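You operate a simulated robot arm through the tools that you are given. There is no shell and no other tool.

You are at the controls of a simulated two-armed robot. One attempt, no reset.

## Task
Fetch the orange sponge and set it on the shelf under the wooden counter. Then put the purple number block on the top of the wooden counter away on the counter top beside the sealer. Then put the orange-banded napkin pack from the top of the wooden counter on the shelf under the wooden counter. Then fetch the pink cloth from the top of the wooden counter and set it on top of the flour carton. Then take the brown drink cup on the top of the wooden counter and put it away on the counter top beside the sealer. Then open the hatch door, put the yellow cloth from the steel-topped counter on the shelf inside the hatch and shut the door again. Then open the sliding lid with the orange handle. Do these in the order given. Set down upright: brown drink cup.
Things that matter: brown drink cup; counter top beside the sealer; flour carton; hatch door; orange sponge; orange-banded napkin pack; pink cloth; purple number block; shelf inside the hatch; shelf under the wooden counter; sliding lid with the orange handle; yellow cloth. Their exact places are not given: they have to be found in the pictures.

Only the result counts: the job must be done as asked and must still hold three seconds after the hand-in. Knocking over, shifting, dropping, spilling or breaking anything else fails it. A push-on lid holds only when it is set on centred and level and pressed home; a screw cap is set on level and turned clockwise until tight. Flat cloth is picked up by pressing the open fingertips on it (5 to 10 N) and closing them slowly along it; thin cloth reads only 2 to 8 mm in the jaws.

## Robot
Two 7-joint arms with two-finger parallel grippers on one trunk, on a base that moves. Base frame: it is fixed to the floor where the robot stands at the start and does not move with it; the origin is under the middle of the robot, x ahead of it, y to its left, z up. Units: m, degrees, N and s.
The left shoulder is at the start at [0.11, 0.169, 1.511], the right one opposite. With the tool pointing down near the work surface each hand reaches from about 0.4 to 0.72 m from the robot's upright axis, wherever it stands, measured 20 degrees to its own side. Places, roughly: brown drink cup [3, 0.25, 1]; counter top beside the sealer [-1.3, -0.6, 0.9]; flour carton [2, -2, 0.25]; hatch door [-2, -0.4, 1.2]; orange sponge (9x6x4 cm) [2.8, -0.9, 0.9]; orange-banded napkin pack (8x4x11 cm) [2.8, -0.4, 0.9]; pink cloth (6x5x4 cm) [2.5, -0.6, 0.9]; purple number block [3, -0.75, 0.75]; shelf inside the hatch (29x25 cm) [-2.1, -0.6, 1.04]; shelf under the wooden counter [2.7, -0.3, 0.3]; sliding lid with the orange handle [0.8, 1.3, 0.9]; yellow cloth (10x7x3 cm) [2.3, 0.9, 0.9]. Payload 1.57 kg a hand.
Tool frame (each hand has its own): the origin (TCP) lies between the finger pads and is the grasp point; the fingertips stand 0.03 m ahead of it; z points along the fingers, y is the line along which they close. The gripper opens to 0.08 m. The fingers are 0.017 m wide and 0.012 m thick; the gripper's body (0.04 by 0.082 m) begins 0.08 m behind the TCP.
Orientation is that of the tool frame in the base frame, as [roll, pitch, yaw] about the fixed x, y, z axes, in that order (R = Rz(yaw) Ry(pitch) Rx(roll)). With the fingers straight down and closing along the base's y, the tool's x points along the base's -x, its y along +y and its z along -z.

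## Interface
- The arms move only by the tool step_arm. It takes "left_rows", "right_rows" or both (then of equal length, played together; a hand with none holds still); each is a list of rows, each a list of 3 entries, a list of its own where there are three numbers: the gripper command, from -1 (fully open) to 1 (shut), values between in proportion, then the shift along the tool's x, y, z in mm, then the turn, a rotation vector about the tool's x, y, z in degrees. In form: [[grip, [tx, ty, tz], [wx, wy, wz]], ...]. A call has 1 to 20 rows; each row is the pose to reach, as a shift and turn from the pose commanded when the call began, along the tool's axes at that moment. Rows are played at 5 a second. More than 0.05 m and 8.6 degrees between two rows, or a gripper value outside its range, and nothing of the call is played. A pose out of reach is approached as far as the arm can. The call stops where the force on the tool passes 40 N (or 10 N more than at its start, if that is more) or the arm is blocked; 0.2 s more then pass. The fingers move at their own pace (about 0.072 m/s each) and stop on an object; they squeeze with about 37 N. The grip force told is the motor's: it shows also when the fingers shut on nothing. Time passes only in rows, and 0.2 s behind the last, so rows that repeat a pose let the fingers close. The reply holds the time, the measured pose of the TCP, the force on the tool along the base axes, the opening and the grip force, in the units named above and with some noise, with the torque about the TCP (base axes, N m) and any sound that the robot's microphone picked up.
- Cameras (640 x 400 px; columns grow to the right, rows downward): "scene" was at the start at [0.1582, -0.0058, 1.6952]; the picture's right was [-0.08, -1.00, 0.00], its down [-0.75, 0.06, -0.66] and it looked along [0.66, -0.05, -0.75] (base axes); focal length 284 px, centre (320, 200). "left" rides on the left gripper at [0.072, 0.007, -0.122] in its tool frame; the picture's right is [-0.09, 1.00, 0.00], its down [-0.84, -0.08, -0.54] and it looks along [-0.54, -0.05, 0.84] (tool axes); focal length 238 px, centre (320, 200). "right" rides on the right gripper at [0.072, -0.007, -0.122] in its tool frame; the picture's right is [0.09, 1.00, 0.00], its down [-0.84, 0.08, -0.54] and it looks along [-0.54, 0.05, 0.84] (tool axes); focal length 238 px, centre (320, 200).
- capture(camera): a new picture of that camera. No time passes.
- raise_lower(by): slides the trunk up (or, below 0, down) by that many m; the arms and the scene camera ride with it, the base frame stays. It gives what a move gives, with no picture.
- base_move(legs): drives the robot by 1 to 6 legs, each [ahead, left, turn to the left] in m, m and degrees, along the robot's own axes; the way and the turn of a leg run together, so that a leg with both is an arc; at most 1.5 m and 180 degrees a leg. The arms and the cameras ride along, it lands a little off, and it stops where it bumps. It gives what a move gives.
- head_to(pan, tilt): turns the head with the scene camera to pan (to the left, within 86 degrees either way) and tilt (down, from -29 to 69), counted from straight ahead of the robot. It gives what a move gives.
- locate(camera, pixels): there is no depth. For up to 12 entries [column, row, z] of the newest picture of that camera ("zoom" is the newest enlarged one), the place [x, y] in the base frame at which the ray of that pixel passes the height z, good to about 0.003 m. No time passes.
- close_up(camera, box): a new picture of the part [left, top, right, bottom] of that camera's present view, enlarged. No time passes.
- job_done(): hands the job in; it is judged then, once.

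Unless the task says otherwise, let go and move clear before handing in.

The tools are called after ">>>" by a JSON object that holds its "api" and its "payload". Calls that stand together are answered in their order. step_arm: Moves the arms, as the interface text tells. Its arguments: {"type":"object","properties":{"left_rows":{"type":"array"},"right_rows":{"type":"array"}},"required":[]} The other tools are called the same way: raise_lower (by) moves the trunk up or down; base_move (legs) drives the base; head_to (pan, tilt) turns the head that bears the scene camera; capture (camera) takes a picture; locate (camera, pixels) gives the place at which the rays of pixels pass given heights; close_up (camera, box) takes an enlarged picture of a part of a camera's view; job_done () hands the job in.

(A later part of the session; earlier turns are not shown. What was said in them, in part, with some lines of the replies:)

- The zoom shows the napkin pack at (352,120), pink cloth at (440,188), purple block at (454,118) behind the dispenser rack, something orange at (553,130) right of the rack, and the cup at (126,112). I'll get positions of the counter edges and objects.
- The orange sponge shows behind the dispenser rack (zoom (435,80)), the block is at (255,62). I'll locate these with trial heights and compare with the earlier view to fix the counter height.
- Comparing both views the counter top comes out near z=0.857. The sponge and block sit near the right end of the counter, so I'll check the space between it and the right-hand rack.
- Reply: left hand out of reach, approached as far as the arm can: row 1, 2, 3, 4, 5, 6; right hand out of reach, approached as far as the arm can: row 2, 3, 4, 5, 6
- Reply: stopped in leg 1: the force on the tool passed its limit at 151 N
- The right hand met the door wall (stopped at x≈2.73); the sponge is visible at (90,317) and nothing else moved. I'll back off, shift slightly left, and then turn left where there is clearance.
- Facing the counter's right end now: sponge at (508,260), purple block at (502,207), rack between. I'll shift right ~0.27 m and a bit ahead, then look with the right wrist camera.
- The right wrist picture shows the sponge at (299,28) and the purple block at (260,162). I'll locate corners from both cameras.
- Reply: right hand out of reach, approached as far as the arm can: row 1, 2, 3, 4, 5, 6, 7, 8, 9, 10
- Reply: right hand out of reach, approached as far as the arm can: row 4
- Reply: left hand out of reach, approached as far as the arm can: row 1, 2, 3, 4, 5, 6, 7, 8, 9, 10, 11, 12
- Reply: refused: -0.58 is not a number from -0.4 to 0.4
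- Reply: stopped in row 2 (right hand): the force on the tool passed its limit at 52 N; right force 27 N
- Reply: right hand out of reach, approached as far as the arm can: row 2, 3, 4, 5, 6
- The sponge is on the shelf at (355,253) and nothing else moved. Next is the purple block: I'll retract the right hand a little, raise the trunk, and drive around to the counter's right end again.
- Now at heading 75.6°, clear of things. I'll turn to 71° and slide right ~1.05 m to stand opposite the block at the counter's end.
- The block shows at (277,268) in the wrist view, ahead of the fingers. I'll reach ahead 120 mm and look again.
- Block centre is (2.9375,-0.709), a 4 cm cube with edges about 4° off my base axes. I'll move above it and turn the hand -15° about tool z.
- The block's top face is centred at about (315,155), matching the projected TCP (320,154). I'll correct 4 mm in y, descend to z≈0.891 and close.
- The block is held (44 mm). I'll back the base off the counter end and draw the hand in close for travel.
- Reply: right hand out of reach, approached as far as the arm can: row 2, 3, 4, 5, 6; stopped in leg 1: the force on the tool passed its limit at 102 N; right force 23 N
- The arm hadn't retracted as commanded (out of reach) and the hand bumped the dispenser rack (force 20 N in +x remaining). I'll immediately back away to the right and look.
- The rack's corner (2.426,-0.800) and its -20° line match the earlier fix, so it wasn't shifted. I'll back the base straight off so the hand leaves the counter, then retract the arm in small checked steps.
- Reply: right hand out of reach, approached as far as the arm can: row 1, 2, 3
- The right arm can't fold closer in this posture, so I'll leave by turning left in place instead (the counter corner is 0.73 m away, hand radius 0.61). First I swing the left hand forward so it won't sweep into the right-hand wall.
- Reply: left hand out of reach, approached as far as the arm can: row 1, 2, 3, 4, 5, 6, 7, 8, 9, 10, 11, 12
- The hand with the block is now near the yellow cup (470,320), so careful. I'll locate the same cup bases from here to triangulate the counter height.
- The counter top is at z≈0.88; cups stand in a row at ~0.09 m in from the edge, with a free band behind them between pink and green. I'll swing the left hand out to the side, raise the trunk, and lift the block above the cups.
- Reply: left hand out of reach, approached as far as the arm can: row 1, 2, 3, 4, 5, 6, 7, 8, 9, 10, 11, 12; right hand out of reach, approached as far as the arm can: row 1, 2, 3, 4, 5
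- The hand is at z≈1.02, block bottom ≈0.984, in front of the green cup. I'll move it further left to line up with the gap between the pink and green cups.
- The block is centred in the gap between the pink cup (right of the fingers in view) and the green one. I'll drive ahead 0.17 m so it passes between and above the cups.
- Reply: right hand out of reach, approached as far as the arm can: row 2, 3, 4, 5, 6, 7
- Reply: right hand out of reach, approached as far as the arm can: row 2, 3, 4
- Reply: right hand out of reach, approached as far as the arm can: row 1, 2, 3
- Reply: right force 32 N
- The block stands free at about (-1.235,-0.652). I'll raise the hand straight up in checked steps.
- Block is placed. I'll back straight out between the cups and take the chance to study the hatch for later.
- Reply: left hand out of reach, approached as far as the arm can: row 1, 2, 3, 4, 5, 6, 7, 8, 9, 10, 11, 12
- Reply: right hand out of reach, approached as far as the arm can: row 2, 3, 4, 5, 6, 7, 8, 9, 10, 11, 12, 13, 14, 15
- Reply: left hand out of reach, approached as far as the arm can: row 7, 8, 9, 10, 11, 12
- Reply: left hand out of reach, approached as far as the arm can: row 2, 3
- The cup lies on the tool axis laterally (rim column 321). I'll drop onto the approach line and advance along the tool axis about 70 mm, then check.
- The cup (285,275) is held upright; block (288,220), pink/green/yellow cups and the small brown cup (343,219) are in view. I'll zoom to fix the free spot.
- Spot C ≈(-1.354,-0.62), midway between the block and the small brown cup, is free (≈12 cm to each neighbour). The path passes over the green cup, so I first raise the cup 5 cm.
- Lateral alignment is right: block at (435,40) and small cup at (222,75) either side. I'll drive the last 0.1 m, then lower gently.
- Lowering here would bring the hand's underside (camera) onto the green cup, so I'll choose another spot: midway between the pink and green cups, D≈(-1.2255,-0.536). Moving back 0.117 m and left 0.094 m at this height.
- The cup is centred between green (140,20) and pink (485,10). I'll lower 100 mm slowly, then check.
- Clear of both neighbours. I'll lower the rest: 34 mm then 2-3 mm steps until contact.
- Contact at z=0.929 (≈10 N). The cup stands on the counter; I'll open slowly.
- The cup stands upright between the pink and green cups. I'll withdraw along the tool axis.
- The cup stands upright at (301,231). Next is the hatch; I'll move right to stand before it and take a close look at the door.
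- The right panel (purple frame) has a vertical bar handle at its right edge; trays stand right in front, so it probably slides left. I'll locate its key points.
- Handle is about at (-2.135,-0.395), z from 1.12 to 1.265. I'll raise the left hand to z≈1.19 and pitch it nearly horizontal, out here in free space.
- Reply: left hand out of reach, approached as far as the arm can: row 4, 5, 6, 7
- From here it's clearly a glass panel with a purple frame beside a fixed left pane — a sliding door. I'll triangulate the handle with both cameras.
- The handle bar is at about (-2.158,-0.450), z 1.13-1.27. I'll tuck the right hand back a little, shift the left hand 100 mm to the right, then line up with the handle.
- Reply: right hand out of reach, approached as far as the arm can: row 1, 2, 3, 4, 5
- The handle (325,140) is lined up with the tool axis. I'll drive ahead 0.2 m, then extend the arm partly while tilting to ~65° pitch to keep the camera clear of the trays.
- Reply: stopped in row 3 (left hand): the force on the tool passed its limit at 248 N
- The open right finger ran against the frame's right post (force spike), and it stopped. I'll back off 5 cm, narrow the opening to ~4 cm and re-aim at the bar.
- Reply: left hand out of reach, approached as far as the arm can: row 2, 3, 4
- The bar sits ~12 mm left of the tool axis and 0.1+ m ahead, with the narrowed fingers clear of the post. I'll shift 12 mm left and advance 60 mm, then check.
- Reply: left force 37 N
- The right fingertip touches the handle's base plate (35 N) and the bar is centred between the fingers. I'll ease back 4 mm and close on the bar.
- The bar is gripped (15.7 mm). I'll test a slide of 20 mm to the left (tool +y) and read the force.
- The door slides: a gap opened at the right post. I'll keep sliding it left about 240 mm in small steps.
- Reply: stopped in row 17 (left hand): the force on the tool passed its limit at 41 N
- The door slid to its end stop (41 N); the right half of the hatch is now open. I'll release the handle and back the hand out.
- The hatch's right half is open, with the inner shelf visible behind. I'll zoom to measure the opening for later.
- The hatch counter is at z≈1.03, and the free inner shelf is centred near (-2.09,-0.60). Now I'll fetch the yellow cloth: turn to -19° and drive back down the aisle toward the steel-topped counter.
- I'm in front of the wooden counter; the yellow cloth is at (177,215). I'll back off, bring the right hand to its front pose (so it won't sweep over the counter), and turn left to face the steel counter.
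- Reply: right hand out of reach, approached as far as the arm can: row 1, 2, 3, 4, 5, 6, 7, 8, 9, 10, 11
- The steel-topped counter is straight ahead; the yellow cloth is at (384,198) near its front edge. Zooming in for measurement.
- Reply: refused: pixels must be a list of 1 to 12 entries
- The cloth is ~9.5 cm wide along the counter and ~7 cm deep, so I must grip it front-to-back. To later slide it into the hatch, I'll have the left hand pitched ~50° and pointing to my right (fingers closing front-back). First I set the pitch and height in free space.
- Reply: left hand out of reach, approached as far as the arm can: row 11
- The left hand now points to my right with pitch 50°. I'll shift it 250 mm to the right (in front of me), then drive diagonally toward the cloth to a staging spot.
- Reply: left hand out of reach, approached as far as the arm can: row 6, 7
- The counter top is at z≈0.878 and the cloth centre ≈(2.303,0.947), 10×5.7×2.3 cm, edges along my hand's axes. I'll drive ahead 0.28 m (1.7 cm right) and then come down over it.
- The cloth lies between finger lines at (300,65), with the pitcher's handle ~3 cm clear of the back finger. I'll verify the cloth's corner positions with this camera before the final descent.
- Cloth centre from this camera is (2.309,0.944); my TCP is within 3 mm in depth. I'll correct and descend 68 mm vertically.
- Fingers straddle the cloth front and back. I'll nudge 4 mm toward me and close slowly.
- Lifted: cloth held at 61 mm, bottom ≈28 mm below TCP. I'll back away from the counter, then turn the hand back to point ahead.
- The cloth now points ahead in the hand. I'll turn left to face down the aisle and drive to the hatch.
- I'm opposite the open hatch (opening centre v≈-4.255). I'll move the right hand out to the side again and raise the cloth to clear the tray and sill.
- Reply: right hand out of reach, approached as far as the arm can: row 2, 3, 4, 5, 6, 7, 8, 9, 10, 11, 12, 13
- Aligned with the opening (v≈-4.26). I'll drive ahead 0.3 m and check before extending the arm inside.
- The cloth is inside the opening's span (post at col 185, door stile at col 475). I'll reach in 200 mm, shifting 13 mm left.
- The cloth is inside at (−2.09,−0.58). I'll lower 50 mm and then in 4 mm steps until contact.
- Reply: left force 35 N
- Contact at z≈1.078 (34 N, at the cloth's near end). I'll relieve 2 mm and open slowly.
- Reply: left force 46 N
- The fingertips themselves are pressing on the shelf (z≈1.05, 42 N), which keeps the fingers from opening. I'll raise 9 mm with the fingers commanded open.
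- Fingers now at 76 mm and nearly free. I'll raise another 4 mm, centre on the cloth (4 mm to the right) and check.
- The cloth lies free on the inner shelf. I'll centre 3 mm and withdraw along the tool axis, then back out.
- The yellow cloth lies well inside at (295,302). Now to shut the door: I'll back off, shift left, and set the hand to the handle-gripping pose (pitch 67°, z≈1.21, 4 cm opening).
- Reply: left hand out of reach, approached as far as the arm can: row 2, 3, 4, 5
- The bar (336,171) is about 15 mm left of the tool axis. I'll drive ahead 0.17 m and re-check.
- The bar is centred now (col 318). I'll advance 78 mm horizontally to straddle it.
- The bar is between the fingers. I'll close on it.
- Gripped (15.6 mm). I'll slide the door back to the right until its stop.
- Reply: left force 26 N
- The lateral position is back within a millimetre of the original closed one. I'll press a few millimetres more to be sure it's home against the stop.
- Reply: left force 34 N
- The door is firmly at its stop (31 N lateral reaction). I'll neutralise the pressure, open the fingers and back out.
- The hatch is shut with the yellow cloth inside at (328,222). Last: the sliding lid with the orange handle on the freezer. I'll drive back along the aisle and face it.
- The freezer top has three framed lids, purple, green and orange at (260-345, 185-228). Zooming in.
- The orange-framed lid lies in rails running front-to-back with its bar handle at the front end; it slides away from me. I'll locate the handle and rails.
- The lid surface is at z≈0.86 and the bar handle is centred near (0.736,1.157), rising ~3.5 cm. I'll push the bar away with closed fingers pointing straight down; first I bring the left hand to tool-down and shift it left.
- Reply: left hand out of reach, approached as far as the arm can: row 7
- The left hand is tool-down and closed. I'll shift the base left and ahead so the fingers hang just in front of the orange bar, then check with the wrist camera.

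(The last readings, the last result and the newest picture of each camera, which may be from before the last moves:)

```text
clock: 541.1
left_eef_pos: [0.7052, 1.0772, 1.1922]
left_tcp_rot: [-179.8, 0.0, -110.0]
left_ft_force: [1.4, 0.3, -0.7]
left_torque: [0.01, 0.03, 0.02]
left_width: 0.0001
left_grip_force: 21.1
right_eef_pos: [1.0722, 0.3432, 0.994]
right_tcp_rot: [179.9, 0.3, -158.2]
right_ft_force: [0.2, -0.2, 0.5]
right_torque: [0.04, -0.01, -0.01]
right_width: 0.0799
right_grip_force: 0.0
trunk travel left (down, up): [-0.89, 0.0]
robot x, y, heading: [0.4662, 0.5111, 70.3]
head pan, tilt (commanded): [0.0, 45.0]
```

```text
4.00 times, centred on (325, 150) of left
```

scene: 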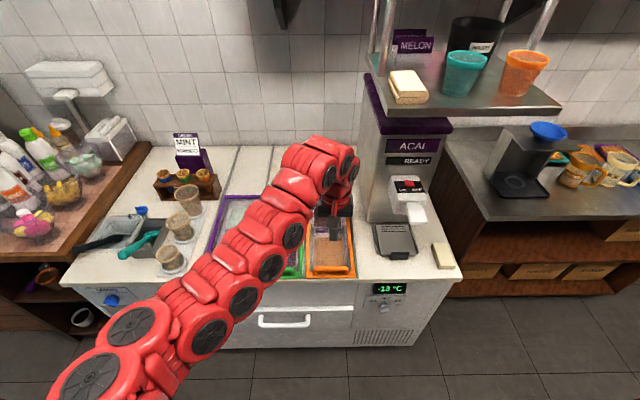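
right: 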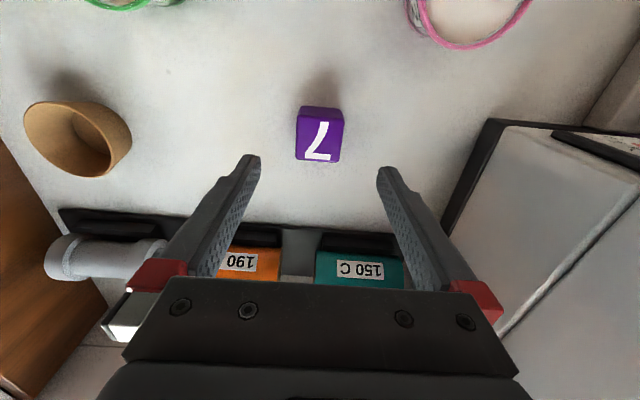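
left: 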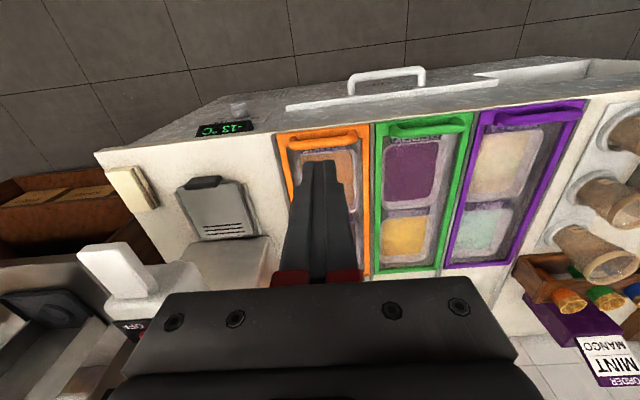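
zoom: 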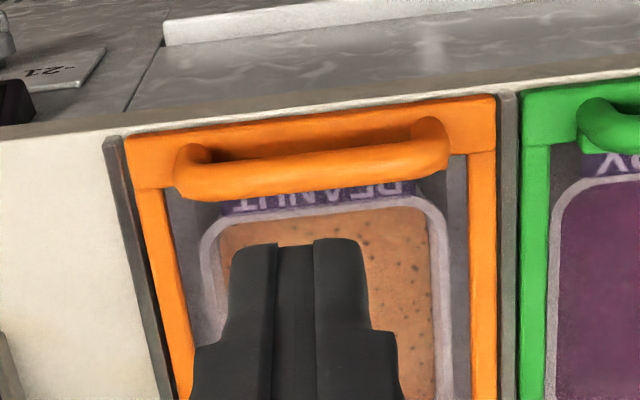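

The bar's centre is at ≈(0.729,1.147), about 6 cm ahead of the fingers and laterally aligned. I'll lower the trunk by 0.24 m and check the height from the camera.

>>> {"api": "raise_lower", "payload": {"by": -0.24}}

>>> {"api": "capture", "payload": {"camera": "left"}}

>>> {"api": "capture", "payload": {"camera": "scene"}}

```text
clock: 543.6
left_eef_pos: [0.7055, 1.0774, 0.9511]
left_tcp_rot: [-179.9, 0.1, -110.1]
left_ft_force: [0.1, -1.1, 0.9]
left_torque: [-0.03, 0.01, 0.01]
left_width: 0.0
left_grip_force: 20.9
right_eef_pos: [1.0713, 0.3442, 0.7549]
right_tcp_rot: [-179.9, 0.3, -158.2]
right_ft_force: [-0.3, 0.2, 0.2]
right_torque: [0.02, 0.0, 0.03]
right_width: 0.0801
right_grip_force: 0.0
trunk travel left (down, up): [-0.65, 0.24]
robot x, y, heading: [0.4641, 0.5058, 70.4]
head pan, tilt (commanded): [0.0, 45.0]
```

```text
taken
```

left: 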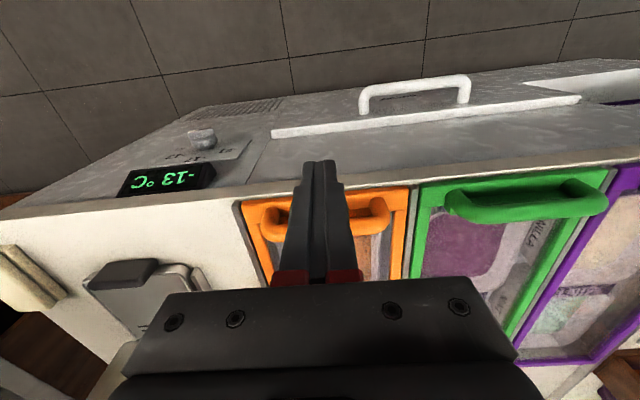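

```text
taken
```

scene: 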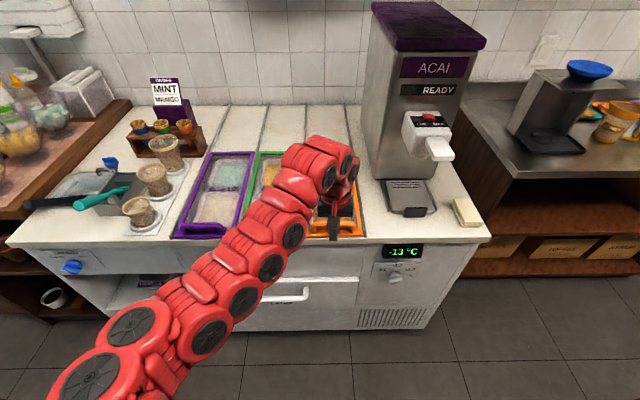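

>>> {"api": "locate", "payload": {"camera": "left", "pixels": [[270, 222, 0.895], [378, 210, 0.895], [270, 222, 0.91], [378, 210, 0.91], [270, 222, 0.88], [378, 210, 0.88], [242, 203, 0.86], [408, 188, 0.86], [242, 203, 0.87], [408, 188, 0.87]]}}

>>> {"api": "close_up", "payload": {"camera": "left", "box": [225, 140, 425, 290]}}

```text
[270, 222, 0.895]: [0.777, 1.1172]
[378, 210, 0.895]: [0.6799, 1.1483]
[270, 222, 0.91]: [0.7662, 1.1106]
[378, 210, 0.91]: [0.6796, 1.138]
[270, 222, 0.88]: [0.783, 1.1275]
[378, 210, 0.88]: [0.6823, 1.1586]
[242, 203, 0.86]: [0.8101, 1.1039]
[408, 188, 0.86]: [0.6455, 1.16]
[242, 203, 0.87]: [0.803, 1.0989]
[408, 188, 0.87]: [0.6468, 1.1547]
```

```text
2.67 times, centred on (325, 215) of left
```

zoom: 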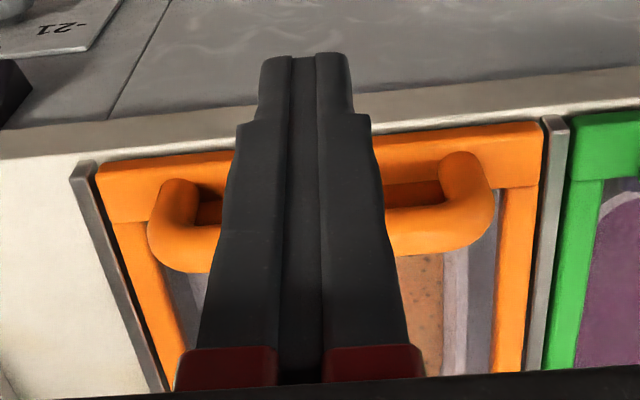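

Lid front is at z≈0.86 and the bar just ahead of my closed fingers. I'll move 28 mm ahead and lower 52 mm (tips ≈8 mm above the lid), watching the force.

>>> {"api": "step_arm", "payload": {"left_rows": [[1, [-14, 0, 0], [0, 0, 0]], [1, [-28, 0, 15], [0, 0, 0]], [1, [-28, 0, 32], [0, 0, 0]], [1, [-28, 0, 45], [0, 0, 0]], [1, [-28, 0, 52], [0, 0, 0]]]}}

>>> {"api": "capture", "payload": {"camera": "left"}}

```text
clock: 544.8
left_eef_pos: [0.7155, 1.1033, 0.899]
left_tcp_rot: [-179.9, -0.1, -110.1]
left_ft_force: [-0.3, 0.2, -0.8]
left_torque: [0.03, 0.02, 0.01]
left_width: 0.0
left_grip_force: 21.4
right_eef_pos: [1.072, 0.3454, 0.7538]
right_tcp_rot: [-179.9, 0.2, -158.3]
right_ft_force: [0.1, 0.4, 0.0]
right_torque: [-0.01, 0.0, 0.01]
right_width: 0.0801
right_grip_force: 0.0
trunk travel left (down, up): [-0.65, 0.24]
robot x, y, heading: [0.4638, 0.5103, 70.4]
head pan, tilt (commanded): [0.0, 45.0]
```

```text
taken
```

left: 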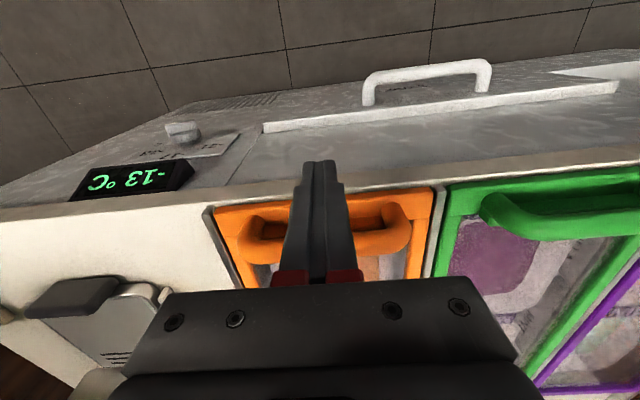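

Tips are in front of the bar at z≈0.869. I'll push ahead 80 mm in small steps and watch the force.

>>> {"api": "step_arm", "payload": {"left_rows": [[1, [-10, 0, 0], [0, 0, 0]], [1, [-20, 0, 0], [0, 0, 0]], [1, [-30, 0, 0], [0, 0, 0]], [1, [-40, 0, 0], [0, 0, 0]], [1, [-50, 0, 0], [0, 0, 0]], [1, [-60, 0, 0], [0, 0, 0]], [1, [-70, 0, 0], [0, 0, 0]], [1, [-80, 0, 0], [0, 0, 0]]]}}

>>> {"api": "capture", "payload": {"camera": "left"}}

>>> {"api": "capture", "payload": {"camera": "scene"}}

```text
clock: 546.6
left_eef_pos: [0.7303, 1.1491, 0.9]
left_tcp_rot: [179.9, 0.0, -110.1]
left_ft_force: [-0.8, -0.3, -0.7]
left_torque: [-0.01, 0.02, -0.03]
left_width: 0.0002
left_grip_force: 21.1
left hand out of reach, approached as far as the arm can: row 5, 6, 7, 8
right_eef_pos: [1.0704, 0.3439, 0.7549]
right_tcp_rot: [-179.9, 0.2, -158.4]
right_ft_force: [0.6, 0.1, 0.5]
right_torque: [-0.03, 0.01, 0.02]
right_width: 0.0803
right_grip_force: 0.0
trunk travel left (down, up): [-0.65, 0.24]
robot x, y, heading: [0.4684, 0.5098, 70.3]
head pan, tilt (commanded): [0.0, 45.0]
```

```text
taken
```

left: 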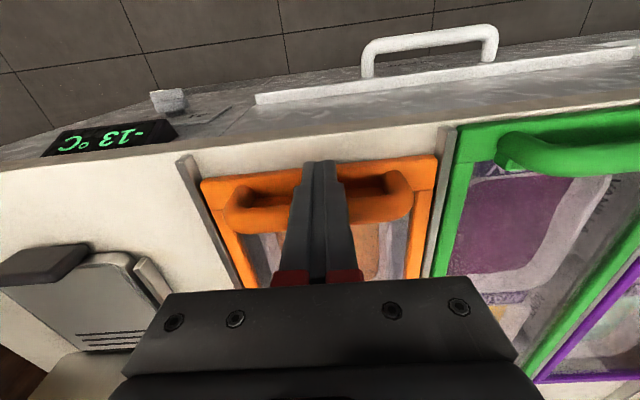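

```text
taken
```

scene: 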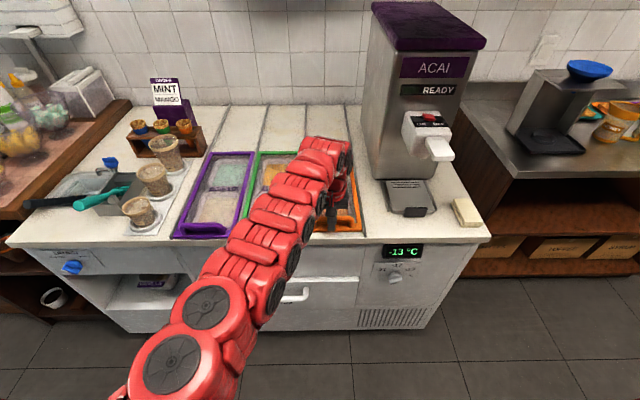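

The lid has begun to slide back freely (the orange frame now sits behind the green one's front). I'll push on with the base, 0.12 m first.

>>> {"api": "base_move", "payload": {"legs": [[0.12, 0, 0.8]]}}

>>> {"api": "capture", "payload": {"camera": "left"}}

>>> {"api": "capture", "payload": {"camera": "scene"}}

```text
clock: 547.9
left_eef_pos: [0.7582, 1.2655, 0.8993]
left_tcp_rot: [-180.0, 0.0, -109.1]
left_ft_force: [0.8, -0.4, -0.5]
left_torque: [-0.01, -0.01, 0.03]
left_width: 0.0
left_grip_force: 21.0
right_eef_pos: [1.1142, 0.4654, 0.754]
right_tcp_rot: [-179.9, 0.2, -157.5]
right_ft_force: [0.1, -0.2, -1.6]
right_torque: [0.01, 0.01, -0.01]
right_width: 0.0799
right_grip_force: 0.0
trunk travel left (down, up): [-0.65, 0.24]
robot x, y, heading: [0.5001, 0.6199, 71.3]
head pan, tilt (commanded): [0.0, 45.0]
```

```text
taken
```

left: 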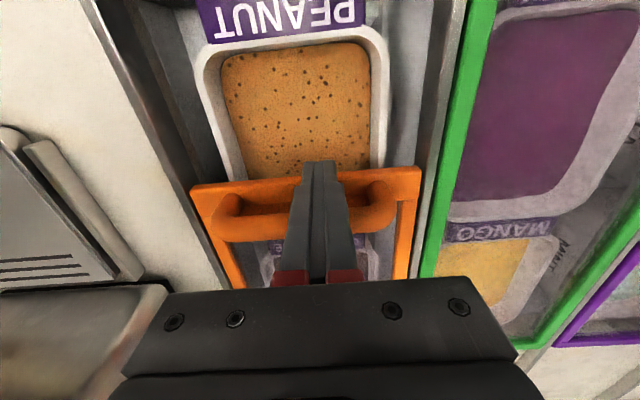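

```text
taken
```

scene: 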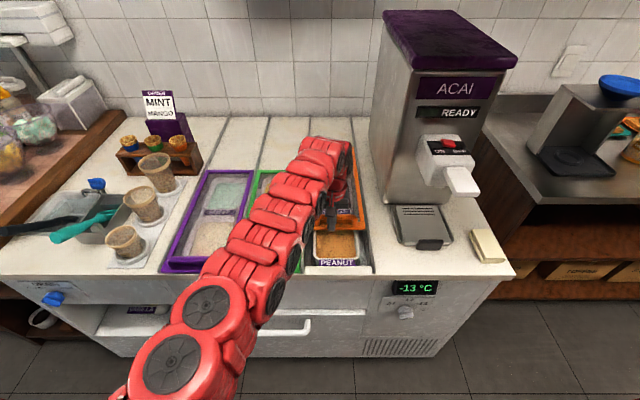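

The lid slides well; the PEANUT bin is exposed. I'll push another 0.12 m with the base.

>>> {"api": "base_move", "payload": {"legs": [[0.12, 0, 0]]}}

>>> {"api": "capture", "payload": {"camera": "left"}}

>>> {"api": "capture", "payload": {"camera": "scene"}}

```text
clock: 549.1
left_eef_pos: [0.7979, 1.3782, 0.8986]
left_tcp_rot: [180.0, 0.0, -109.3]
left_ft_force: [0.4, -0.2, -0.2]
left_torque: [0.01, 0.01, 0.01]
left_width: 0.0
left_grip_force: 21.4
right_eef_pos: [1.1512, 0.5769, 0.7536]
right_tcp_rot: [-179.9, 0.1, -157.6]
right_ft_force: [0.0, 0.1, -0.2]
right_torque: [-0.02, 0.03, 0.04]
right_width: 0.0798
right_grip_force: 0.1
trunk travel left (down, up): [-0.65, 0.24]
robot x, y, heading: [0.5457, 0.7324, 71.4]
head pan, tilt (commanded): [0.0, 45.0]
```

```text
taken
```

left: 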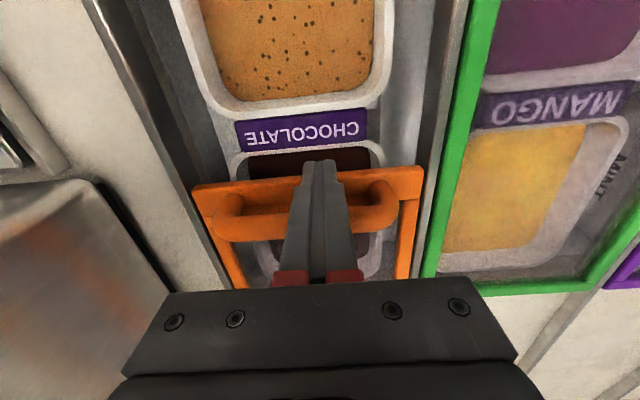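

```text
taken
```

scene: 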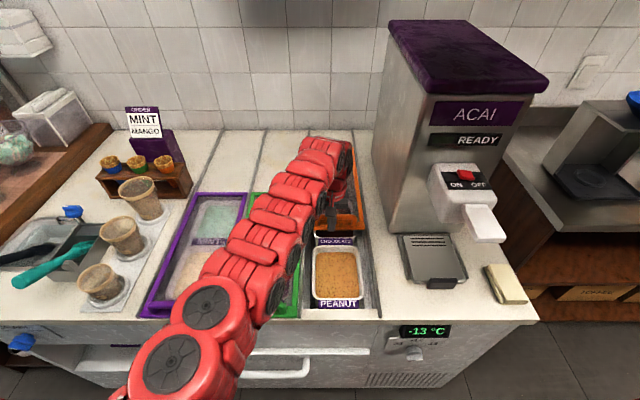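

The lid has moved ~25 cm. To reach further I'll lift the hand, lower the trunk 0.12 m (better horizontal reach), and resume pushing toward the end stop.

>>> {"api": "step_arm", "payload": {"left_rows": [[1, [12, 0, 0], [0, 0, 0]], [1, [12, 0, -40], [0, 0, 0]], [1, [12, 0, -80], [0, 0, 0]], [1, [12, 0, -120], [0, 0, 0]], [1, [12, 0, -120], [0, 0, 0]]]}}

>>> {"api": "raise_lower", "payload": {"by": -0.12}}

>>> {"api": "capture", "payload": {"camera": "left"}}

```text
clock: 550.3
left_eef_pos: [0.7964, 1.3689, 1.0205]
left_tcp_rot: [179.9, 0.0, -109.3]
left_ft_force: [0.5, -0.1, -0.2]
left_torque: [0.01, 0.01, -0.01]
left_width: 0.0001
left_grip_force: 20.9
right_eef_pos: [1.1523, 0.5771, 0.7541]
right_tcp_rot: [-179.8, 0.2, -157.5]
right_ft_force: [-0.7, -1.1, 0.1]
right_torque: [0.0, -0.01, -0.02]
right_width: 0.08
right_grip_force: 0.1
trunk travel left (down, up): [-0.65, 0.24]
robot x, y, heading: [0.5431, 0.734, 71.0]
head pan, tilt (commanded): [0.0, 45.0]
```

```text
clock: 551.8
left_eef_pos: [0.7962, 1.3679, 0.9004]
left_tcp_rot: [-180.0, 0.0, -109.2]
left_ft_force: [0.1, 0.6, -0.9]
left_torque: [-0.03, 0.0, 0.02]
left_width: 0.0001
left_grip_force: 20.9
right_eef_pos: [1.1521, 0.5778, 0.6342]
right_tcp_rot: [-179.9, 0.3, -157.7]
right_ft_force: [-0.2, -0.3, -0.1]
right_torque: [0.04, -0.04, -0.01]
right_width: 0.0798
right_grip_force: 0.1
trunk travel left (down, up): [-0.53, 0.36]
robot x, y, heading: [0.5417, 0.7383, 71.1]
head pan, tilt (commanded): [0.0, 45.0]
```

```text
taken
```

left: 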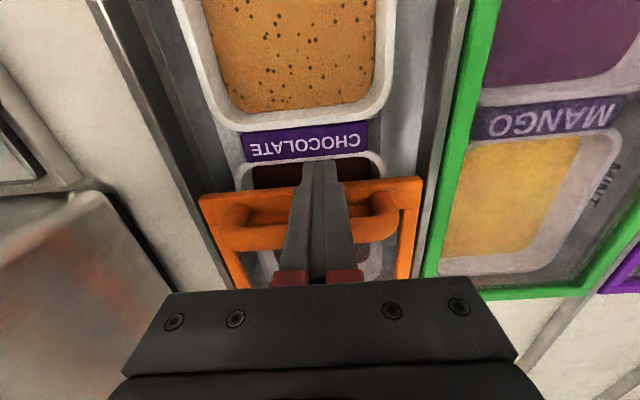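

Back at z=0.90 just in front of the bar. I'll push ahead with the arm up to 160 mm, stopping on force.

>>> {"api": "step_arm", "payload": {"left_rows": [[1, [-15, 0, 0], [0, 0, 0]], [1, [-30, 0, 0], [0, 0, 0]], [1, [-45, 0, 0], [0, 0, 0]], [1, [-60, 0, 0], [0, 0, 0]], [1, [-75, 0, 0], [0, 0, 0]], [1, [-90, 0, 0], [0, 0, 0]], [1, [-105, 0, 0], [0, 0, 0]], [1, [-120, 0, 0], [0, 0, 0]], [1, [-135, 0, 0], [0, 0, 0]], [1, [-150, 0, 0], [0, 0, 0]]]}}

>>> {"api": "capture", "payload": {"camera": "left"}}

>>> {"api": "capture", "payload": {"camera": "scene"}}

```text
clock: 554.0
left_eef_pos: [0.7928, 1.3807, 0.8975]
left_tcp_rot: [180.0, 0.1, -109.4]
left_ft_force: [-0.6, 0.4, 0.8]
left_torque: [0.0, 0.0, 0.01]
left_width: 0.0
left_grip_force: 20.9
left hand out of reach, approached as far as the arm can: row 1, 2, 3, 4, 5, 6, 7, 8, 9, 10
right_eef_pos: [1.1517, 0.5774, 0.6343]
right_tcp_rot: [-180.0, 0.3, -157.6]
right_ft_force: [-0.1, -0.5, -0.7]
right_torque: [0.01, 0.02, 0.02]
right_width: 0.0799
right_grip_force: 0.1
trunk travel left (down, up): [-0.53, 0.36]
robot x, y, heading: [0.5418, 0.7296, 71.1]
head pan, tilt (commanded): [0.0, 45.0]
```

```text
taken
```

left: 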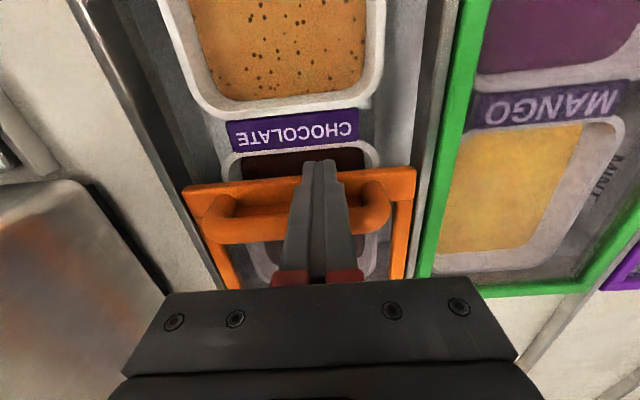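

```text
taken
```

scene: 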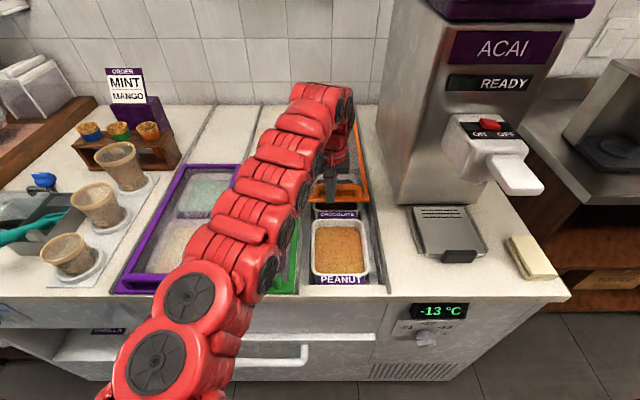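

The arm's tool-down reach is exhausted. I'll pitch the hand forward 35° (which gains ~12 cm of reach) and continue pushing.

>>> {"api": "step_arm", "payload": {"left_rows": [[1, [3, 0, 0], [0, -7, 0]], [1, [6, 0, 0], [0, -14, 0]], [1, [6, 0, 0], [0, -21, 0]], [1, [6, 0, 0], [0, -28, 0]], [1, [6, 0, 0], [0, -35, 0]], [1, [6, 0, 0], [0, -35, 0]]]}}

>>> {"api": "capture", "payload": {"camera": "left"}}

```text
clock: 555.4
left_eef_pos: [0.8331, 1.4264, 0.9011]
left_tcp_rot: [-180.0, 34.9, -109.4]
left_ft_force: [-1.0, -1.0, -1.8]
left_torque: [-0.01, 0.02, -0.01]
left_width: 0.0
left_grip_force: 20.9
left hand out of reach, approached as far as the arm can: row 3, 4, 5, 6
right_eef_pos: [1.1519, 0.5777, 0.636]
right_tcp_rot: [-179.8, 0.3, -157.7]
right_ft_force: [0.0, 0.0, 1.4]
right_torque: [0.02, -0.02, -0.03]
right_width: 0.0799
right_grip_force: 0.1
trunk travel left (down, up): [-0.53, 0.36]
robot x, y, heading: [0.542, 0.7313, 71.0]
head pan, tilt (commanded): [0.0, 45.0]
```

```text
taken
```

left: 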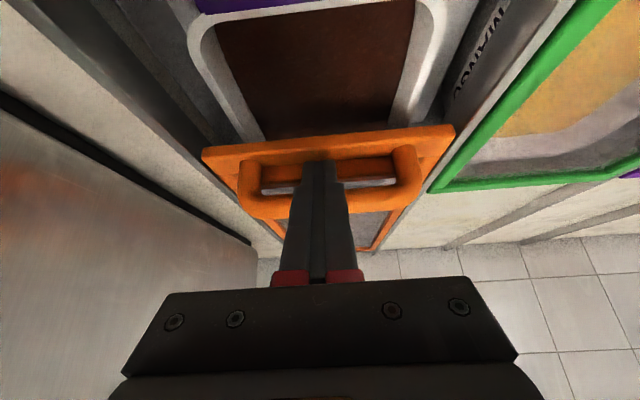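

The lid moved on (CHOCOLATE bin appearing). I'll keep pushing ahead along the horizontal, 15 mm per row.

>>> {"api": "step_arm", "payload": {"left_rows": [[1, [-12, 0, 8.6], [0, 0, 0]], [1, [-25, 0, 17], [0, 0, 0]], [1, [-37, 0, 26], [0, 0, 0]], [1, [-49, 0, 34], [0, 0, 0]], [1, [-61, 0, 43], [0, 0, 0]], [1, [-74, 0, 52], [0, 0, 0]], [1, [-86, 0, 60], [0, 0, 0]], [1, [-98, 0, 69], [0, 0, 0]]]}}

>>> {"api": "capture", "payload": {"camera": "left"}}

>>> {"api": "capture", "payload": {"camera": "scene"}}

```text
clock: 557.2
left_eef_pos: [0.8607, 1.507, 0.8998]
left_tcp_rot: [-179.9, 35.0, -109.2]
left_ft_force: [-0.5, 0.3, -0.3]
left_torque: [-0.01, -0.03, -0.01]
left_width: 0.0
left_grip_force: 21.5
left hand out of reach, approached as far as the arm can: row 6, 7, 8
right_eef_pos: [1.1528, 0.5776, 0.634]
right_tcp_rot: [-179.9, 0.2, -157.7]
right_ft_force: [-0.4, -0.2, -0.6]
right_torque: [-0.01, 0.0, -0.02]
right_width: 0.08
right_grip_force: 0.1
trunk travel left (down, up): [-0.53, 0.36]
robot x, y, heading: [0.5447, 0.737, 70.9]
head pan, tilt (commanded): [0.0, 45.0]
```

```text
taken
```

left: 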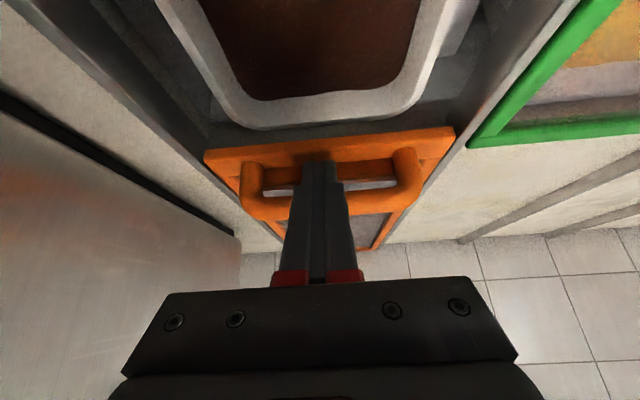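

```text
taken
```

scene: 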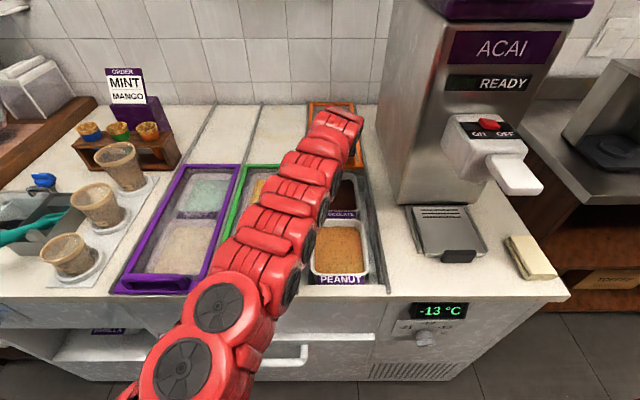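

Both bins are exposed and the lid's back edge is nearly at the wall (row 103). I'll nudge 2 cm more with the base to see if it meets its stop.

>>> {"api": "base_move", "payload": {"legs": [[0.02, 0, 0]]}}

>>> {"api": "capture", "payload": {"camera": "left"}}

```text
clock: 558.1
left_eef_pos: [0.8663, 1.5167, 0.8935]
left_tcp_rot: [179.7, 33.9, -109.5]
left_ft_force: [-1.0, -1.5, 0.7]
left_torque: [0.01, -0.01, 0.0]
left_width: 0.0002
left_grip_force: 21.4
right_eef_pos: [1.1579, 0.5946, 0.6338]
right_tcp_rot: [-179.9, 0.4, -157.6]
right_ft_force: [-0.5, 1.0, 0.4]
right_torque: [-0.01, 0.02, -0.01]
right_width: 0.08
right_grip_force: 0.1
trunk travel left (down, up): [-0.53, 0.36]
robot x, y, heading: [0.5502, 0.7486, 71.4]
head pan, tilt (commanded): [0.0, 45.0]
stopped in leg 1: the force on the tool passed its limit at 82 N (the readings are from after the stop); the commanded pose is now the measured one
```

```text
taken
```

left: 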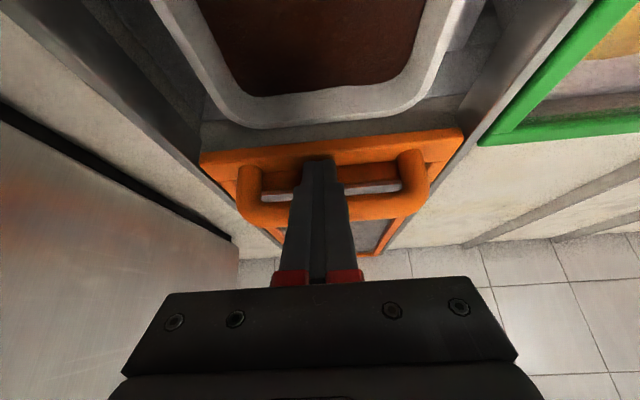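

The lid hit its end stop (82 N), so it's fully open. I'll withdraw the fingers along the tool axis, then back away.

>>> {"api": "step_arm", "payload": {"left_rows": [[1, [2, 0, -5], [0, 0, 0]], [1, [5, 0, -25], [0, 0, 0]], [1, [5, 0, -55], [0, 0, 0]], [1, [5, 0, -90], [0, 0, 0]], [1, [5, 0, -125], [0, 0, 0]]]}}

>>> {"api": "capture", "payload": {"camera": "left"}}

>>> {"api": "capture", "payload": {"camera": "scene"}}

```text
clock: 558.7
left_eef_pos: [0.8538, 1.5119, 0.9073]
left_tcp_rot: [-179.4, 33.4, -107.4]
left_ft_force: [0.3, -2.4, 0.7]
left_torque: [-0.02, 0.0, -0.03]
left_width: 0.0001
left_grip_force: 21.6
right_eef_pos: [1.1578, 0.5959, 0.6352]
right_tcp_rot: [-179.8, 0.5, -157.5]
right_ft_force: [-0.8, 0.1, -0.1]
right_torque: [-0.03, -0.03, -0.04]
right_width: 0.0799
right_grip_force: 0.0
trunk travel left (down, up): [-0.53, 0.36]
robot x, y, heading: [0.5539, 0.7535, 71.3]
head pan, tilt (commanded): [0.0, 45.0]
stopped in row 2 (left hand): the force on the tool passed its limit at 50 N (the readings are from after the stop); the commanded pose is now the measured one
```

```text
taken
```

left: 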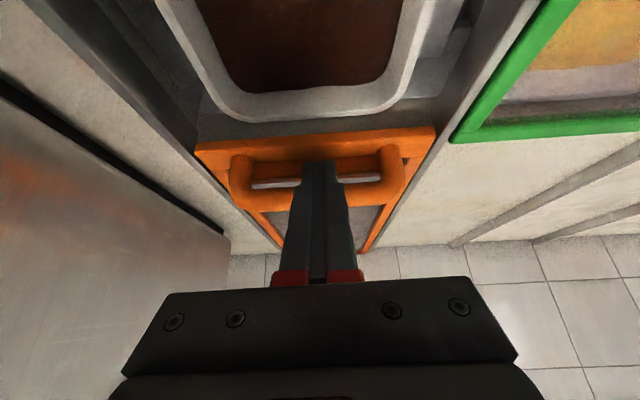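

```text
taken
```

scene: 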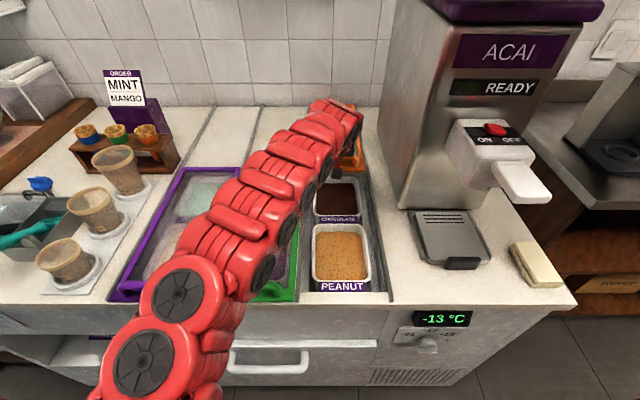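

Withdrawal stopped at 50 N — the fingertip may be caught under the bar. I'll look closely before moving again.

>>> {"api": "close_up", "payload": {"camera": "left", "box": [200, 110, 440, 290]}}

>>> {"api": "head_to", "payload": {"pan": 0, "tilt": 40}}

>>> {"api": "close_up", "payload": {"camera": "scene", "box": [270, 70, 400, 180]}}

```text
2.22 times, centred on (320, 200) of left
```

zoom: 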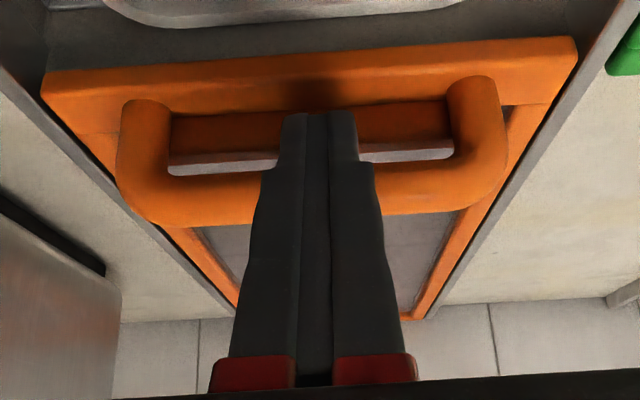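

```text
clock: 559.4
left_eef_pos: [0.8553, 1.5101, 0.9079]
left_tcp_rot: [-179.5, 33.3, -107.4]
left_ft_force: [-0.2, -1.4, -0.6]
left_torque: [-0.01, 0.03, 0.01]
left_width: 0.0001
left_grip_force: 21.0
right_eef_pos: [1.1571, 0.5945, 0.6356]
right_tcp_rot: [-179.9, 0.4, -157.4]
right_ft_force: [0.1, -0.2, -1.8]
right_torque: [0.0, 0.02, 0.01]
right_width: 0.0799
right_grip_force: 0.1
trunk travel left (down, up): [-0.53, 0.36]
robot x, y, heading: [0.5474, 0.7481, 71.3]
head pan, tilt (commanded): [0.0, 40.0]
```

```text
3.64 times, centred on (335, 125) of scene
```

zoom: 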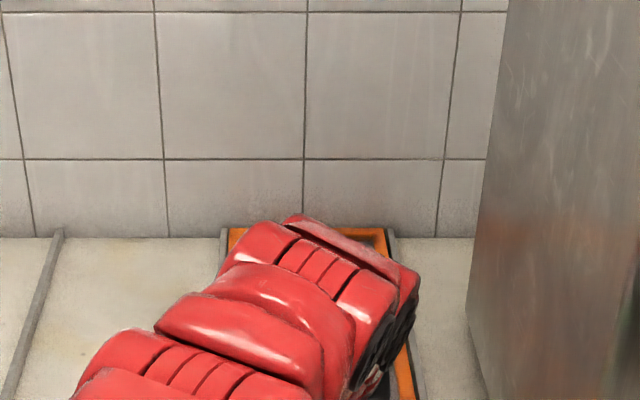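

The finger lies on my side of the bar, so moving straight back should be free. I'll try a small base move back of 2 cm and read the force.

>>> {"api": "base_move", "payload": {"legs": [[-0.025, 0, 0]]}}

>>> {"api": "capture", "payload": {"camera": "left"}}

```text
clock: 560.2
left_eef_pos: [0.8467, 1.4889, 0.9079]
left_tcp_rot: [-179.5, 33.4, -107.4]
left_ft_force: [-0.2, -0.7, 0.9]
left_torque: [0.02, -0.01, -0.03]
left_width: 0.0
left_grip_force: 21.5
right_eef_pos: [1.1487, 0.5717, 0.6355]
right_tcp_rot: [-180.0, 0.3, -157.5]
right_ft_force: [-0.9, 0.1, -0.2]
right_torque: [-0.02, 0.01, 0.0]
right_width: 0.0799
right_grip_force: 0.1
trunk travel left (down, up): [-0.53, 0.36]
robot x, y, heading: [0.5432, 0.7295, 71.2]
head pan, tilt (commanded): [0.0, 40.0]
```

```text
taken
```

left: 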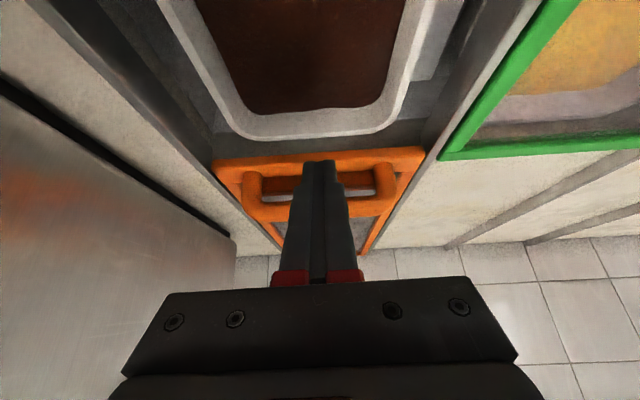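

Free: the hand moved back and the lid stayed. I'll raise the trunk a little and back away fully.

>>> {"api": "base_move", "payload": {"legs": [[-0.05, 0, 0]]}}

>>> {"api": "raise_lower", "payload": {"by": 0.15}}

>>> {"api": "capture", "payload": {"camera": "left"}}

```text
clock: 561.1
left_eef_pos: [0.83, 1.4396, 0.909]
left_tcp_rot: [-179.6, 33.3, -107.4]
left_ft_force: [0.7, 0.0, 0.9]
left_torque: [-0.01, -0.03, -0.01]
left_width: 0.0002
left_grip_force: 20.9
right_eef_pos: [1.1343, 0.5237, 0.634]
right_tcp_rot: [-179.8, 0.4, -157.5]
right_ft_force: [0.0, -0.6, 0.8]
right_torque: [0.02, -0.05, -0.01]
right_width: 0.0801
right_grip_force: 0.1
trunk travel left (down, up): [-0.53, 0.36]
robot x, y, heading: [0.5245, 0.6821, 71.4]
head pan, tilt (commanded): [0.0, 40.0]
```

```text
clock: 562.9
left_eef_pos: [0.8309, 1.4416, 1.0593]
left_tcp_rot: [-179.5, 33.4, -107.5]
left_ft_force: [0.2, -0.4, 0.2]
left_torque: [-0.03, -0.02, -0.01]
left_width: 0.0001
left_grip_force: 21.3
right_eef_pos: [1.1341, 0.5249, 0.7841]
right_tcp_rot: [-179.9, 0.4, -157.4]
right_ft_force: [-1.1, -0.3, 0.6]
right_torque: [0.02, 0.0, 0.0]
right_width: 0.08
right_grip_force: 0.0
trunk travel left (down, up): [-0.68, 0.21]
robot x, y, heading: [0.5245, 0.6812, 71.2]
head pan, tilt (commanded): [0.0, 40.0]
```

```text
taken
```

left: 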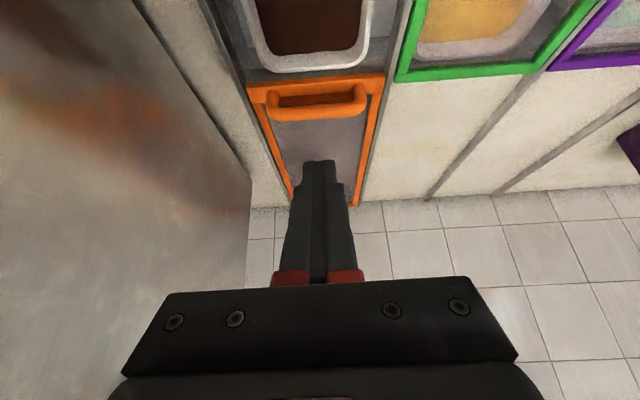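

Clear and the lid stays at the back. I'll back the base away and take a final look at the freezer.

>>> {"api": "base_move", "payload": {"legs": [[-0.45, 0, 0]]}}

>>> {"api": "raise_lower", "payload": {"by": 0.2}}

>>> {"api": "head_to", "payload": {"pan": 0, "tilt": 40}}

>>> {"api": "capture", "payload": {"camera": "scene"}}

```text
clock: 565.6
left_eef_pos: [0.6861, 1.0129, 1.0583]
left_tcp_rot: [-179.5, 33.4, -107.4]
left_ft_force: [0.2, 0.1, -0.1]
left_torque: [-0.02, -0.01, -0.01]
left_width: 0.0001
left_grip_force: 21.3
right_eef_pos: [0.9879, 0.0959, 0.7848]
right_tcp_rot: [-179.9, 0.4, -157.6]
right_ft_force: [-1.0, 0.2, -1.3]
right_torque: [-0.01, 0.01, 0.04]
right_width: 0.0801
right_grip_force: 0.0
trunk travel left (down, up): [-0.68, 0.21]
robot x, y, heading: [0.3791, 0.2558, 71.2]
head pan, tilt (commanded): [0.0, 40.0]
```

```text
clock: 567.8
left_eef_pos: [0.6864, 1.0146, 1.2573]
left_tcp_rot: [-179.5, 33.4, -107.5]
left_ft_force: [0.3, 0.8, 0.6]
left_torque: [-0.01, -0.02, 0.03]
left_width: 0.0001
left_grip_force: 21.5
right_eef_pos: [0.9877, 0.0965, 0.9833]
right_tcp_rot: [-179.9, 0.3, -157.5]
right_ft_force: [0.6, -0.5, 0.0]
right_torque: [0.05, 0.0, -0.03]
right_width: 0.0801
right_grip_force: 0.1
trunk travel left (down, up): [-0.88, 0.01]
robot x, y, heading: [0.383, 0.2499, 71.1]
head pan, tilt (commanded): [0.0, 40.0]
```

```text
clock: 568.4
left_eef_pos: [0.6852, 1.0133, 1.2601]
left_tcp_rot: [-179.5, 33.4, -107.4]
left_ft_force: [0.2, -0.7, 0.7]
left_torque: [-0.03, 0.02, -0.04]
left_width: 0.0
left_grip_force: 21.1
right_eef_pos: [0.988, 0.0969, 0.9845]
right_tcp_rot: [-180.0, 0.3, -157.6]
right_ft_force: [0.1, 0.0, 0.3]
right_torque: [0.0, 0.0, 0.01]
right_width: 0.0797
right_grip_force: 0.1
trunk travel left (down, up): [-0.88, 0.01]
robot x, y, heading: [0.3802, 0.2506, 71.3]
head pan, tilt (commanded): [0.0, 40.0]
```

```text
taken
```

scene: 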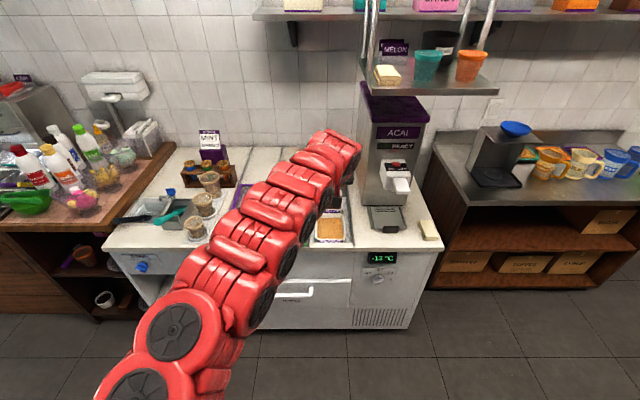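

The PEANUT bin is exposed; the arm hides the rest. I'll back up more and zoom on the lid, then glance toward the wooden counter.

>>> {"api": "base_move", "payload": {"legs": [[-0.1, -0.3, 0]]}}

>>> {"api": "head_to", "payload": {"pan": 12, "tilt": 38}}

>>> {"api": "capture", "payload": {"camera": "scene"}}

>>> {"api": "head_to", "payload": {"pan": -80, "tilt": 25}}

>>> {"api": "capture", "payload": {"camera": "scene"}}

```text
clock: 570.4
left_eef_pos: [0.9289, 0.8255, 1.2584]
left_tcp_rot: [-179.3, 33.2, -107.3]
left_ft_force: [-0.2, -0.1, 0.7]
left_torque: [0.01, 0.02, 0.01]
left_width: 0.0
left_grip_force: 21.3
right_eef_pos: [1.2317, -0.0925, 0.9851]
right_tcp_rot: [-179.8, 0.5, -157.6]
right_ft_force: [-0.3, 0.0, -0.2]
right_torque: [-0.02, -0.02, -0.02]
right_width: 0.0799
right_grip_force: 0.0
trunk travel left (down, up): [-0.88, 0.01]
robot x, y, heading: [0.6231, 0.0631, 71.4]
head pan, tilt (commanded): [0.0, 40.0]
```

```text
clock: 571.2
left_eef_pos: [0.9299, 0.8242, 1.2578]
left_tcp_rot: [-179.5, 33.4, -107.5]
left_ft_force: [0.7, -0.2, -0.1]
left_torque: [0.0, 0.0, -0.02]
left_width: 0.0
left_grip_force: 21.5
right_eef_pos: [1.2332, -0.0933, 0.9835]
right_tcp_rot: [-180.0, 0.2, -157.5]
right_ft_force: [0.5, 0.2, 0.1]
right_torque: [-0.03, -0.01, -0.01]
right_width: 0.0798
right_grip_force: 0.1
trunk travel left (down, up): [-0.88, 0.01]
robot x, y, heading: [0.6254, 0.0633, 71.2]
head pan, tilt (commanded): [12.0, 38.0]
```

```text
taken
```

scene: 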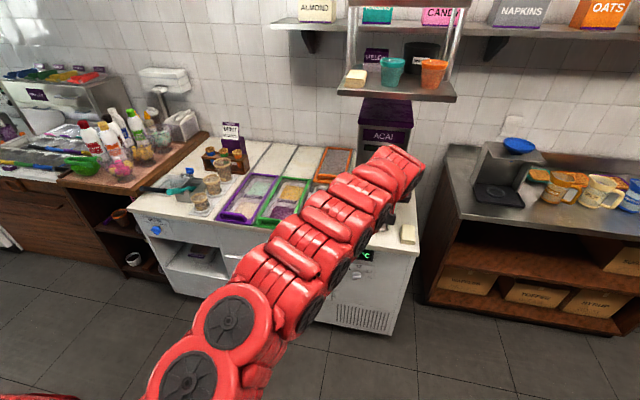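

```text
clock: 572.9
left_eef_pos: [0.9297, 0.8248, 1.259]
left_tcp_rot: [-179.5, 33.4, -107.5]
left_ft_force: [0.9, -0.7, -0.7]
left_torque: [0.01, 0.0, 0.0]
left_width: 0.0
left_grip_force: 21.3
right_eef_pos: [1.2328, -0.0932, 0.9847]
right_tcp_rot: [-179.9, 0.4, -157.6]
right_ft_force: [-0.1, -0.5, -0.4]
right_torque: [0.01, 0.0, 0.0]
right_width: 0.0802
right_grip_force: 0.0
trunk travel left (down, up): [-0.88, 0.01]
robot x, y, heading: [0.6267, 0.0591, 71.3]
head pan, tilt (commanded): [-80.0, 25.0]
```

```text
taken
```

scene: 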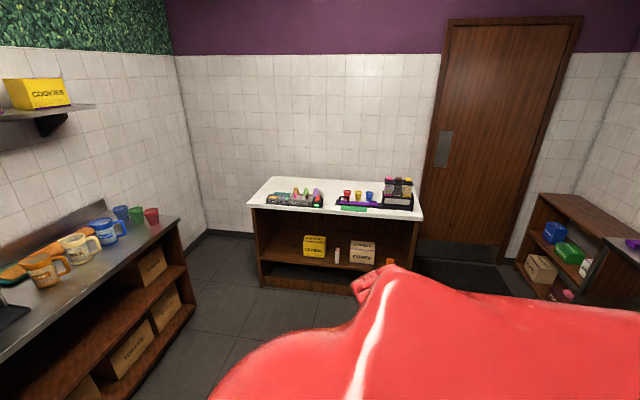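

The orange lid is at the back, open; the wooden counter's shelf still holds its items and the pink cloth shows on the flour carton (565,295). One last zoom check on the counter and rack.

>>> {"api": "close_up", "payload": {"camera": "scene", "box": [240, 165, 440, 300]}}

>>> {"api": "close_up", "payload": {"camera": "scene", "box": [500, 190, 640, 310]}}

```text
2.96 times, centred on (340, 232) of scene
```

zoom: 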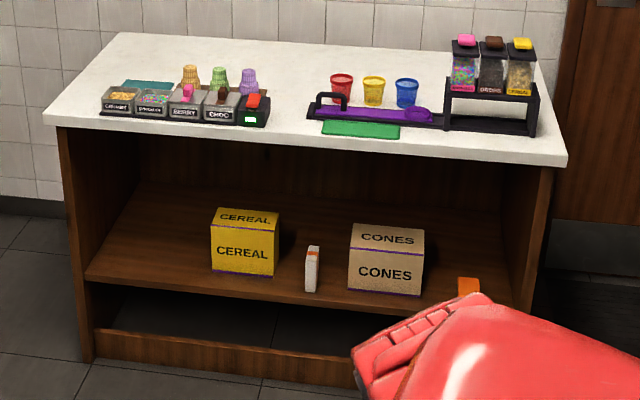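

```text
3.33 times, centred on (570, 250) of scene
```

zoom: 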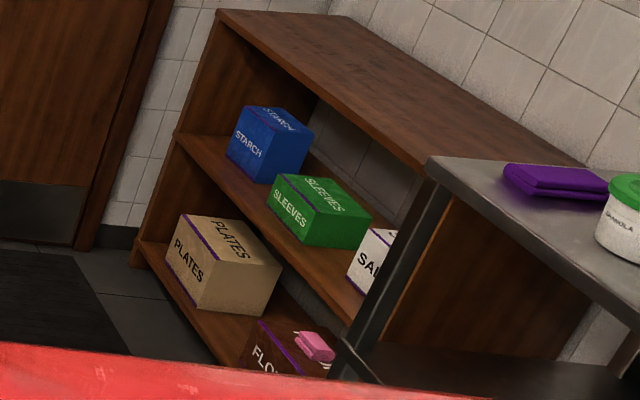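

The sponge and napkin pack are on the shelf, the pink cloth is on the flour carton, and the counter is undisturbed. The block, cup, hatch and lid were already checked, and both hands are empty and clear. I'm handing in the job.

>>> {"api": "job_done", "payload": {}}

```text
The job is handed in.
```

I did all seven steps in the order given and handed the job in; the result hasn't come back.

| Step | Result at my last look |
|---|---|
| Orange sponge | On the shelf under the wooden counter, right of the CONES carton |
| Purple number block | On the counter top beside the sealer, clear of the cups |
| Orange-banded napkin pack | Standing on the shelf under the wooden counter, between CEREAL and CONES |
| Pink cloth | On top of the flour carton |
| Brown drink cup | Upright beside the sealer, between the pink and green cups |
| Yellow cloth and hatch door | Cloth on the shelf inside the hatch, door slid shut against its stop |
| Sliding lid with the orange handle | Pushed back to its end stop, both bins exposed |

The robot bumped things three times on the way:

- **Door wall:** the right hand met it at about 151 N, early on.
- **Dispenser rack on the wooden counter:** the hand holding the block hit it at about 102 N. Afterwards the rack's front corner was within about a centimetre of its earlier position, and it still stood upright at the end.
- **Hatch frame post:** a finger ran into it at about 248 N while I was reaching for the handle. The door slid normally afterwards.

I saw nothing knocked over, spilled or broken. Both hands were empty and clear when I handed in.
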